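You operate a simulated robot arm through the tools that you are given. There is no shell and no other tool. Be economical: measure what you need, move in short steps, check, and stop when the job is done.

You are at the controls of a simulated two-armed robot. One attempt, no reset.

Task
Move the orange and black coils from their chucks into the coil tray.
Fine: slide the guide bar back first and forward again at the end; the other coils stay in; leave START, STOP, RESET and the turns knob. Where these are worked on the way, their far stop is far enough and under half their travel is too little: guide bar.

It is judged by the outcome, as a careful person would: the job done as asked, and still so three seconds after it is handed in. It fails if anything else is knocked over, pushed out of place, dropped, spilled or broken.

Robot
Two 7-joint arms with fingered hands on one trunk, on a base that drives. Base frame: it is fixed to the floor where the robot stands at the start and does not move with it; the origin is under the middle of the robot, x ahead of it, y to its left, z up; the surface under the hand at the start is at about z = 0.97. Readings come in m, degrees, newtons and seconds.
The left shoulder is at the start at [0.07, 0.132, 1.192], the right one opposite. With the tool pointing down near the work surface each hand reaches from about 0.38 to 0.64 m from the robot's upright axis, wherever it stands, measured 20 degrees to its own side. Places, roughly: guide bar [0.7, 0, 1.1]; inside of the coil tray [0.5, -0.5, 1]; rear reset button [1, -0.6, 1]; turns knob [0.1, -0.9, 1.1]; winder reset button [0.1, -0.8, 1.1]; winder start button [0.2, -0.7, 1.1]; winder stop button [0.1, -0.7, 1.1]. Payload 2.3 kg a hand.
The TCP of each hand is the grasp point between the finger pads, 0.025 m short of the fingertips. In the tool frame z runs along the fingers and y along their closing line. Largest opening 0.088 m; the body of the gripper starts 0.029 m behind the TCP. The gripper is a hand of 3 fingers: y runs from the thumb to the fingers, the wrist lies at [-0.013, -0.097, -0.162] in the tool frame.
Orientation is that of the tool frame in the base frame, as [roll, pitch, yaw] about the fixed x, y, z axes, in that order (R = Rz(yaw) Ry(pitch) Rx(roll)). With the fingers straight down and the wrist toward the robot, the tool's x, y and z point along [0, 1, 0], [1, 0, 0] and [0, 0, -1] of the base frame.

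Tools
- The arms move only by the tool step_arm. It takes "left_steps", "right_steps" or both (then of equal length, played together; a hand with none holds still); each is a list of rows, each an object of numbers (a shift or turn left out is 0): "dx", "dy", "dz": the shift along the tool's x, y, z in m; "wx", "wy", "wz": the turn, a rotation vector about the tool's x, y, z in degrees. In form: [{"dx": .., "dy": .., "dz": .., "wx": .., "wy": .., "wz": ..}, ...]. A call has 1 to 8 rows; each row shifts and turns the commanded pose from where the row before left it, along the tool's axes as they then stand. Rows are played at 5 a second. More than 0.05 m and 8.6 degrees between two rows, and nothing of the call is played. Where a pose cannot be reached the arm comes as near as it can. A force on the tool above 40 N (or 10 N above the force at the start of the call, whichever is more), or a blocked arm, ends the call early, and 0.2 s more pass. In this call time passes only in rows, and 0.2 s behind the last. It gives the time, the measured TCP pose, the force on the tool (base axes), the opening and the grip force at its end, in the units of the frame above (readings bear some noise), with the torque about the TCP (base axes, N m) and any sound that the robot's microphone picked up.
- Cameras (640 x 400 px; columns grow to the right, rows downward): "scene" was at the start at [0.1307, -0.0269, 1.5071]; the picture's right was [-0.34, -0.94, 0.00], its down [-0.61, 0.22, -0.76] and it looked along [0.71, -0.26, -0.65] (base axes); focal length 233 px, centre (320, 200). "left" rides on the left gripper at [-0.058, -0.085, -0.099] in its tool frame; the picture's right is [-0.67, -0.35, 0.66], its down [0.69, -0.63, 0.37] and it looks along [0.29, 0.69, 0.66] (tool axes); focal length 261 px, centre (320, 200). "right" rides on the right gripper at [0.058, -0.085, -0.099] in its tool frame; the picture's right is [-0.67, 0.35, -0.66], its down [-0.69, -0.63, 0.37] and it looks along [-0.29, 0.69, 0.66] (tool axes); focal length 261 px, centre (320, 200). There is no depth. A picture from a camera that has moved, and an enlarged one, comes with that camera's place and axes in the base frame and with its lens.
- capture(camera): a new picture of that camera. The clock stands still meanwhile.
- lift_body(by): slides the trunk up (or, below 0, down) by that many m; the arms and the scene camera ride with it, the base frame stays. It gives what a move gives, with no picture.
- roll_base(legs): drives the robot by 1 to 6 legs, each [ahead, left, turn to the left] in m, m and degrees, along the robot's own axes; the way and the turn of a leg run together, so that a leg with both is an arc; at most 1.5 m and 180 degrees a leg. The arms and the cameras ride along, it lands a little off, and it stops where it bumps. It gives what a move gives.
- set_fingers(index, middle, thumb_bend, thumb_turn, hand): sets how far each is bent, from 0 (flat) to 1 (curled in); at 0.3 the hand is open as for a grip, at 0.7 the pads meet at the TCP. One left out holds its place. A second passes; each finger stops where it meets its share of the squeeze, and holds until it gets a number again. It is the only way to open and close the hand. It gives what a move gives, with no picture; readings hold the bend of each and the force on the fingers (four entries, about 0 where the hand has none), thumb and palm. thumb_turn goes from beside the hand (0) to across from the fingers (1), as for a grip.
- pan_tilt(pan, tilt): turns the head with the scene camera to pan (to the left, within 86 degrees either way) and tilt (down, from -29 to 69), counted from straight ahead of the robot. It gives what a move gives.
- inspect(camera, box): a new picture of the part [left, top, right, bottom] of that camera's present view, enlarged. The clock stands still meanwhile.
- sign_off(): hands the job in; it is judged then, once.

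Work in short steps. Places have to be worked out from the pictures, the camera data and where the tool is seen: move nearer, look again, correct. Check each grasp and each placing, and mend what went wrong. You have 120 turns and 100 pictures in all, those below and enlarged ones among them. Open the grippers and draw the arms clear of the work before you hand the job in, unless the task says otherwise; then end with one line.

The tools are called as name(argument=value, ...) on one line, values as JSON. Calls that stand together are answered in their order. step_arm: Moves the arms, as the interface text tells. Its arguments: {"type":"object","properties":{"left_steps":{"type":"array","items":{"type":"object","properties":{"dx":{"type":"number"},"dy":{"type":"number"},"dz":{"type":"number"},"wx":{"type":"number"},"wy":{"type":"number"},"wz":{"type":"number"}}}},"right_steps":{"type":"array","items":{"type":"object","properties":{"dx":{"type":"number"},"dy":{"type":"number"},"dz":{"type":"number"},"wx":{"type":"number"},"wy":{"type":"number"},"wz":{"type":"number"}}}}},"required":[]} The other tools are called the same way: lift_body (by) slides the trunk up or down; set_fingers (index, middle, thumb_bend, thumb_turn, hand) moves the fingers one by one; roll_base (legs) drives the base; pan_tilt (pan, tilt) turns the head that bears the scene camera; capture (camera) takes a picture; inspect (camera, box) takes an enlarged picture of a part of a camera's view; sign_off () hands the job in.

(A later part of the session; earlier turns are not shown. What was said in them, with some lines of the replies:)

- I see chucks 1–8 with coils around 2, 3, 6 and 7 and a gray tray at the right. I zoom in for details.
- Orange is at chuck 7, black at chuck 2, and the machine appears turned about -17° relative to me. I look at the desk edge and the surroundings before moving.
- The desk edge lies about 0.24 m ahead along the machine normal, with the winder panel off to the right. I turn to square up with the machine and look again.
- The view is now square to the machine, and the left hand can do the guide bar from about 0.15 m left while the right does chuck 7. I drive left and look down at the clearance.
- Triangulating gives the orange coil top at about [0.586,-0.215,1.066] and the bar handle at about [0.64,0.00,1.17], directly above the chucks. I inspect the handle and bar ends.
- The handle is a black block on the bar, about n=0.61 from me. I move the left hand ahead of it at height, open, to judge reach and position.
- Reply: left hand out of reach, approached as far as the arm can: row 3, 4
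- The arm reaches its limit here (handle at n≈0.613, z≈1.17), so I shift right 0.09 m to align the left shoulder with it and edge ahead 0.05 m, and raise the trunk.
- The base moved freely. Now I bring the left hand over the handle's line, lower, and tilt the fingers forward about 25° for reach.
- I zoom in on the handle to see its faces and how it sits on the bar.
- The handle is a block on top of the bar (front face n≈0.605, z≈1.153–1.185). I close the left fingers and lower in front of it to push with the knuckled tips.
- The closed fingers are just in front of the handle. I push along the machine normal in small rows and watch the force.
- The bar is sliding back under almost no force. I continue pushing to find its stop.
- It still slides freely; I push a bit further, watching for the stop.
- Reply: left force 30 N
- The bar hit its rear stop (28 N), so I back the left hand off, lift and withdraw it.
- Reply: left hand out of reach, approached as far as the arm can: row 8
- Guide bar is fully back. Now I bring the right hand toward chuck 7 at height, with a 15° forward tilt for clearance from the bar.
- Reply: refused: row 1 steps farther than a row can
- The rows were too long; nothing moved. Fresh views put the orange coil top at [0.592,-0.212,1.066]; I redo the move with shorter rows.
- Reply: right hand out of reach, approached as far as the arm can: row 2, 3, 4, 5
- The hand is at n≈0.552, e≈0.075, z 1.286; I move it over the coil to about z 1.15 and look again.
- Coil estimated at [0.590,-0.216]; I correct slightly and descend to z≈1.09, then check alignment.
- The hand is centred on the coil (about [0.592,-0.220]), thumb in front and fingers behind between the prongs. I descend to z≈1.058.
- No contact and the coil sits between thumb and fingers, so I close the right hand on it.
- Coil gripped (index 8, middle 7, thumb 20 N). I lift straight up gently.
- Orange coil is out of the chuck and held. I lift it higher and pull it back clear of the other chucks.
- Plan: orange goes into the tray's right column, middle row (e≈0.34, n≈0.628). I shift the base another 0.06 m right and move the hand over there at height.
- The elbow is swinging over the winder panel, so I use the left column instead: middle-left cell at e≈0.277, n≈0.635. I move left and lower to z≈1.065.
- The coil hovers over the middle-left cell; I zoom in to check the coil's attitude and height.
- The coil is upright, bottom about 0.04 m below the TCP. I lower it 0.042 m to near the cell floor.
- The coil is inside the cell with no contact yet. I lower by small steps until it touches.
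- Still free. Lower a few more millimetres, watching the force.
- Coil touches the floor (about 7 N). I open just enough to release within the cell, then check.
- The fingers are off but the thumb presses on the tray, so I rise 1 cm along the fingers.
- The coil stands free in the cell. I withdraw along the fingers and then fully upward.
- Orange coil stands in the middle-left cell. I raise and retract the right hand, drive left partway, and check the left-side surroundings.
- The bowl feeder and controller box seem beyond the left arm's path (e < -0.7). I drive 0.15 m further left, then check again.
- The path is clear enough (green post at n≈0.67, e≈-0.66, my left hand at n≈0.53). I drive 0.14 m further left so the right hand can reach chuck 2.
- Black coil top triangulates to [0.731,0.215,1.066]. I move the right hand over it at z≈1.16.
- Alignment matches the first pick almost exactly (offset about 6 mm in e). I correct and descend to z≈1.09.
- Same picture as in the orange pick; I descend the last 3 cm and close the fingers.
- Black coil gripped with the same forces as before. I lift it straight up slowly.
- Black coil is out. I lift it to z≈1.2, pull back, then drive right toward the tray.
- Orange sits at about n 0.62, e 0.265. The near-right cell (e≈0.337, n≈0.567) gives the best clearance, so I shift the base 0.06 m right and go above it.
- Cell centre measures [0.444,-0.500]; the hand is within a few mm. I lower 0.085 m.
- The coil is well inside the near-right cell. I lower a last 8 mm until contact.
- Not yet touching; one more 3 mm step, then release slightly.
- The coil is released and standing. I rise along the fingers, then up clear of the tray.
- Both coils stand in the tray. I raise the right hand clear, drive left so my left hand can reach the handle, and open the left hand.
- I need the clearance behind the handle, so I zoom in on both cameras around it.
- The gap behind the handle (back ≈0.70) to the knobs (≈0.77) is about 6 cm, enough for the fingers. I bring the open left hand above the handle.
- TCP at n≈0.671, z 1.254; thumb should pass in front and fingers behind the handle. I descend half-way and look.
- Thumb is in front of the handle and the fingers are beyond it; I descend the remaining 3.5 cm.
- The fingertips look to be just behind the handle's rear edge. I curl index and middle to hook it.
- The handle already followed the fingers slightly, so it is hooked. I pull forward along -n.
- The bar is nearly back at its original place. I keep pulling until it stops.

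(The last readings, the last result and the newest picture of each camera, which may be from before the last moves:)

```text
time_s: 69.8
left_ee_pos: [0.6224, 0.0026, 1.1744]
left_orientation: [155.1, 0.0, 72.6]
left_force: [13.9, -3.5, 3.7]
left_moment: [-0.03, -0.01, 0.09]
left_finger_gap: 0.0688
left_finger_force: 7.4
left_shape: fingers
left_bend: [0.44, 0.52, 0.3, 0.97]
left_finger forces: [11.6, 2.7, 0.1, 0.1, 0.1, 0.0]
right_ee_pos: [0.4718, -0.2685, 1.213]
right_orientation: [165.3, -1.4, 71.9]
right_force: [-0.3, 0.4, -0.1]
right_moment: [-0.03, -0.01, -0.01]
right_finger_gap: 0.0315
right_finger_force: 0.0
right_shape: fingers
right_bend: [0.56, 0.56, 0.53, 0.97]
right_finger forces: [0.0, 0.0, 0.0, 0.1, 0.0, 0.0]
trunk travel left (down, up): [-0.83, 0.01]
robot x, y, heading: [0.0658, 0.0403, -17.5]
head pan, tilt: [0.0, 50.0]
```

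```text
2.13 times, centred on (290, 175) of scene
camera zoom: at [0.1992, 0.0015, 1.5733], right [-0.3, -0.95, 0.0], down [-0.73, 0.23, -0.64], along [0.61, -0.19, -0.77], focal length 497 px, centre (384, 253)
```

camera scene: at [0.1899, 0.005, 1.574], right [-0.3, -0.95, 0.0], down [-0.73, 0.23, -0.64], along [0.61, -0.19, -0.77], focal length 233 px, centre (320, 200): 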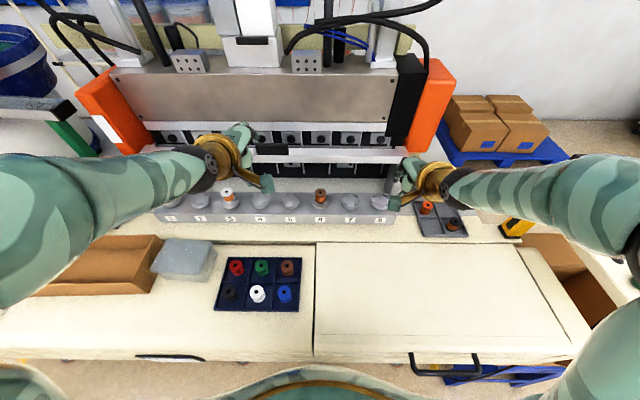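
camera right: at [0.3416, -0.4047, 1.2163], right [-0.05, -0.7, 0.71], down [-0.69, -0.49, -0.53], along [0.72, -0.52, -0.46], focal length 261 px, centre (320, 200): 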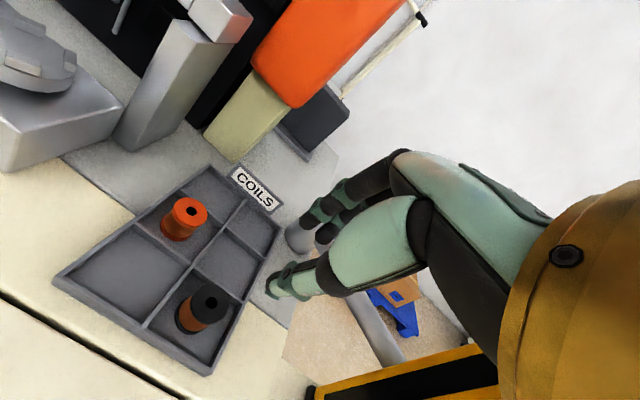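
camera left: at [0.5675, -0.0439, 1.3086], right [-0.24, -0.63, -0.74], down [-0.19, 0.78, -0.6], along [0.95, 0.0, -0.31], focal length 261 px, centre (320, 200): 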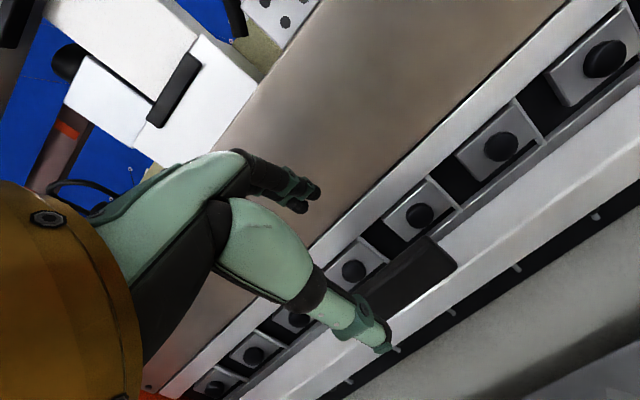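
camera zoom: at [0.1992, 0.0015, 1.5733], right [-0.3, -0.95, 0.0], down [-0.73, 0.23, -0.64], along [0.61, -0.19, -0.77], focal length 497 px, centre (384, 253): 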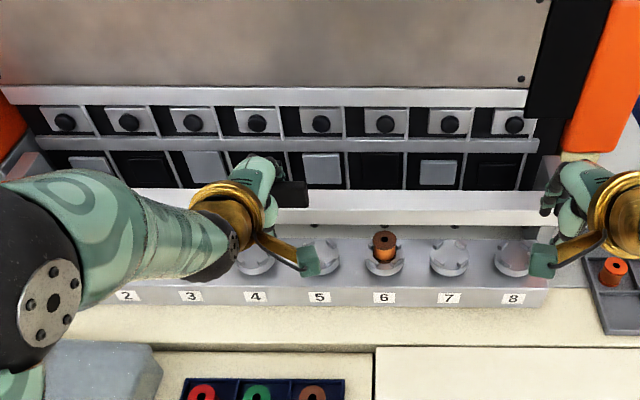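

The bar is at its front stop (14 N). I relax forward about 1 cm, open the fingers and lift out.

step_arm(left_steps=[{"dy": 0.012, "dz": 0.0056}])

set_fingers(hand="left", index=0.3, middle=0.3)

inspect(camera="left", box=[200, 60, 520, 380])

```text
time_s: 70.2
left_ee_pos: [0.6265, 0.0001, 1.1756]
left_orientation: [155.1, 0.0, 72.6]
left_force: [3.6, -0.7, 2.0]
left_moment: [-0.01, -0.02, 0.01]
left_finger_gap: 0.0637
left_finger_force: 2.5
left_shape: fingers
left_bend: [0.49, 0.55, 0.3, 0.97]
left_finger forces: [4.8, 0.2, 0.0, 0.0, 0.0, 0.0]
right_ee_pos: [0.4628, -0.2664, 1.2153]
right_orientation: [164.9, -1.3, 71.8]
right_force: [-0.9, -1.1, -0.4]
right_moment: [0.02, 0.02, -0.02]
right_finger_gap: 0.0313
right_finger_force: 0.0
right_shape: fingers
right_bend: [0.56, 0.56, 0.53, 0.97]
right_finger forces: [0.1, 0.0, 0.0, 0.0, 0.0, 0.0]
trunk travel left (down, up): [-0.83, 0.01]
robot x, y, heading: [0.065, 0.0463, -17.3]
head pan, tilt: [0.0, 50.0]
```

```text
time_s: 71.2
left_ee_pos: [0.6256, -0.0011, 1.176]
left_orientation: [155.0, 0.1, 72.6]
left_force: [-0.3, -0.6, 0.1]
left_moment: [0.01, -0.01, 0.01]
left_finger_gap: 0.0846
left_finger_force: 0.1
left_shape: fingers
left_bend: [0.3, 0.3, 0.3, 0.97]
left_finger forces: [0.1, 0.0, 0.0, 0.0, 0.1, 0.1]
right_ee_pos: [0.4635, -0.2672, 1.2156]
right_orientation: [164.9, -1.3, 71.8]
right_force: [-0.3, 0.5, 0.8]
right_moment: [0.03, 0.02, 0.02]
right_finger_gap: 0.0313
right_finger_force: 0.0
right_shape: fingers
right_bend: [0.56, 0.56, 0.53, 0.97]
right_finger forces: [0.0, 0.0, 0.0, 0.0, 0.1, 0.0]
trunk travel left (down, up): [-0.83, 0.01]
robot x, y, heading: [0.0644, 0.0431, -17.4]
head pan, tilt: [0.0, 50.0]
```

```text
1.25 times, centred on (360, 220) of left
camera zoom: at [0.4956, -0.0208, 1.2302], right [-0.24, -0.63, -0.74], down [-0.19, 0.78, -0.6], along [0.95, 0.0, -0.31], focal length 326 px, centre (270, 175)
```

zoom: 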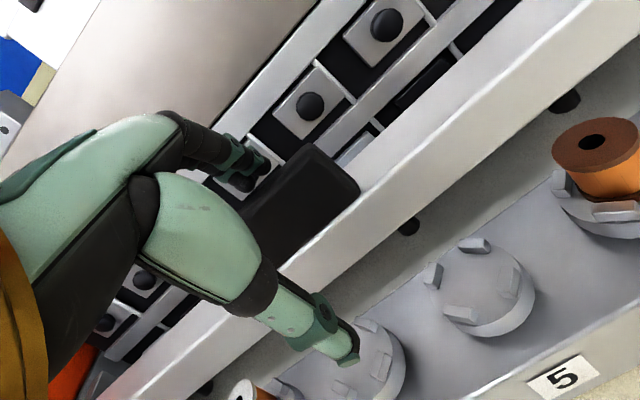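

Both are free of contact. I lift the left hand straight up and withdraw it, and open the right hand.

step_arm(left_steps=[{"dy": 0.0127, "dz": -0.0272}, {"dy": 0.0127, "dz": -0.0272}, {"dy": 0.0127, "dz": -0.0272}, {"dy": -0.027, "dz": -0.0127}, {"dy": -0.027, "dz": -0.0127}])

set_fingers(hand="right", index=0.3, middle=0.3, thumb_bend=0.3)

capture(camera="scene")

inspect(camera="scene", box=[140, 110, 480, 250])

```text
time_s: 72.4
left_ee_pos: [0.5685, 0.018, 1.2655]
left_orientation: [155.0, 0.1, 72.5]
left_force: [0.0, -0.3, -0.1]
left_moment: [0.03, -0.03, -0.03]
left_finger_gap: 0.085
left_finger_force: 0.0
left_shape: fingers
left_bend: [0.3, 0.3, 0.3, 0.97]
left_finger forces: [0.0, 0.0, 0.0, 0.0, 0.0, 0.0]
right_ee_pos: [0.4616, -0.266, 1.2169]
right_orientation: [164.9, -1.3, 71.9]
right_force: [0.7, 0.6, 0.3]
right_moment: [0.01, 0.02, 0.01]
right_finger_gap: 0.0314
right_finger_force: 0.0
right_shape: fingers
right_bend: [0.56, 0.56, 0.53, 0.97]
right_finger forces: [0.0, 0.0, 0.1, 0.1, 0.0, 0.0]
trunk travel left (down, up): [-0.83, 0.01]
robot x, y, heading: [0.0696, 0.039, -17.7]
head pan, tilt: [0.0, 50.0]
```

```text
time_s: 73.4
left_ee_pos: [0.5708, 0.0171, 1.2657]
left_orientation: [155.0, 0.0, 72.7]
left_force: [-0.3, 0.1, 0.5]
left_moment: [-0.02, 0.01, 0.02]
left_finger_gap: 0.0843
left_finger_force: 0.0
left_shape: fingers
left_bend: [0.3, 0.3, 0.3, 0.97]
left_finger forces: [0.0, 0.0, 0.0, 0.0, 0.0, 0.0]
right_ee_pos: [0.4655, -0.2664, 1.2161]
right_orientation: [164.9, -1.3, 71.8]
right_force: [0.0, 0.0, 0.2]
right_moment: [0.05, -0.01, 0.0]
right_finger_gap: 0.0843
right_finger_force: 0.0
right_shape: fingers
right_bend: [0.3, 0.3, 0.3, 0.97]
right_finger forces: [0.0, 0.0, 0.0, 0.0, 0.0, 0.0]
trunk travel left (down, up): [-0.83, 0.01]
robot x, y, heading: [0.0674, 0.0428, -17.4]
head pan, tilt: [0.0, 50.0]
```

```text
14 pictures are left
camera scene: at [0.1901, 0.0042, 1.574], right [-0.3, -0.95, 0.0], down [-0.73, 0.23, -0.64], along [0.61, -0.19, -0.77], focal length 233 px, centre (320, 200)
```

scene: 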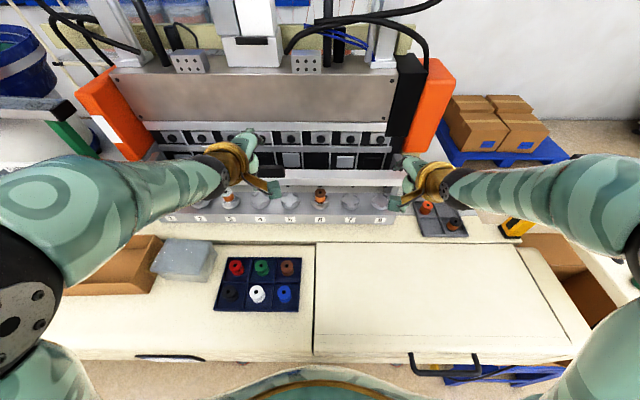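

```text
1.88 times, centred on (310, 180) of scene
camera zoom: at [0.1901, 0.0042, 1.574], right [-0.3, -0.95, 0.0], down [-0.73, 0.23, -0.64], along [0.61, -0.19, -0.77], focal length 438 px, centre (339, 238)
```

zoom: 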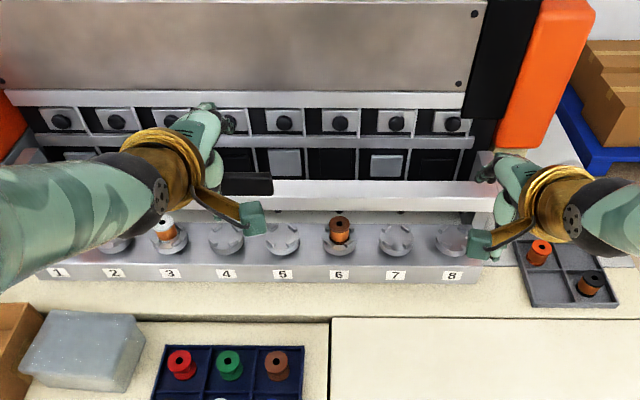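

The bar is forward, white and brown coils remain, and both target coils stand in the tray. I back the robot 0.2 m away to draw the arms clear and take a final look.

roll_base(legs=[[-0.2, 0, 0]])

capture(camera="scene")

inspect(camera="scene", box=[160, 60, 500, 250])

```text
time_s: 75.0
left_ee_pos: [0.3853, 0.0757, 1.2642]
left_orientation: [155.2, -0.1, 72.7]
left_force: [-0.1, -0.3, 0.1]
left_moment: [0.0, 0.0, 0.01]
left_finger_gap: 0.0846
left_finger_force: 0.1
left_shape: fingers
left_bend: [0.3, 0.3, 0.3, 0.97]
left_finger forces: [0.0, 0.0, 0.0, 0.1, 0.0, 0.0]
right_ee_pos: [0.278, -0.2087, 1.2129]
right_orientation: [165.2, -1.4, 71.9]
right_force: [1.3, 0.5, -0.2]
right_moment: [0.01, 0.02, -0.04]
right_finger_gap: 0.0841
right_finger_force: 0.1
right_shape: fingers
right_bend: [0.3, 0.3, 0.3, 0.97]
right_finger forces: [0.1, 0.1, 0.1, 0.0, 0.1, 0.0]
trunk travel left (down, up): [-0.83, 0.01]
robot x, y, heading: [-0.1211, 0.0988, -17.6]
head pan, tilt: [0.0, 50.0]
```

```text
12 pictures are left
camera scene: at [0.0059, 0.062, 1.5735], right [-0.3, -0.95, 0.0], down [-0.73, 0.23, -0.64], along [0.61, -0.19, -0.77], focal length 233 px, centre (320, 200)
```

scene: 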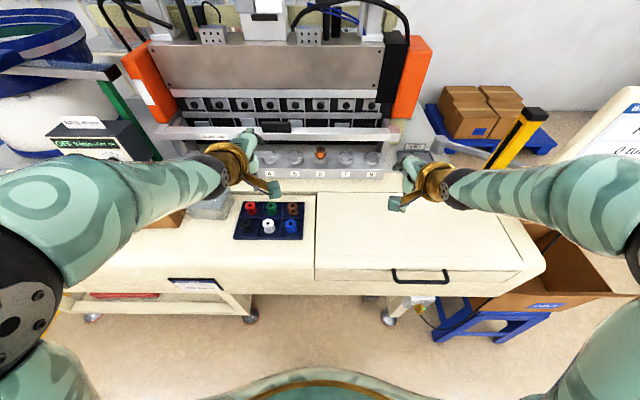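

```text
1.88 times, centred on (330, 155) of scene
camera zoom: at [0.0059, 0.062, 1.5735], right [-0.3, -0.95, 0.0], down [-0.73, 0.23, -0.64], along [0.61, -0.19, -0.77], focal length 438 px, centre (301, 285)
```

zoom: 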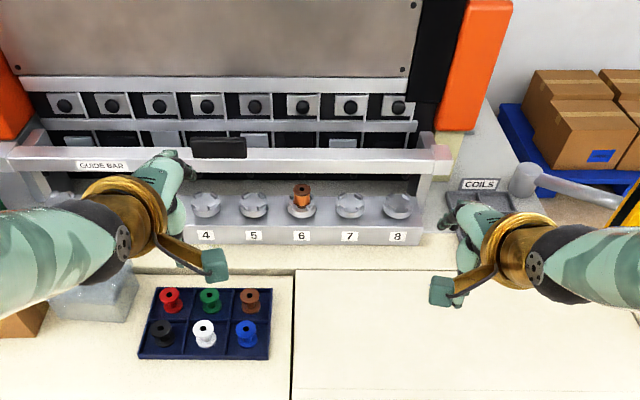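

The bar is in its forward position, the arms are clear and the hands are open, so I hand the job in.

sign_off()

```text
The job is handed in.
```

The orange and black coils are standing in the coil tray. The guide bar was slid fully back first and is forward again at its front stop. The white and brown coils are still in their chucks, and I left START, STOP, RESET and the turns knob alone.
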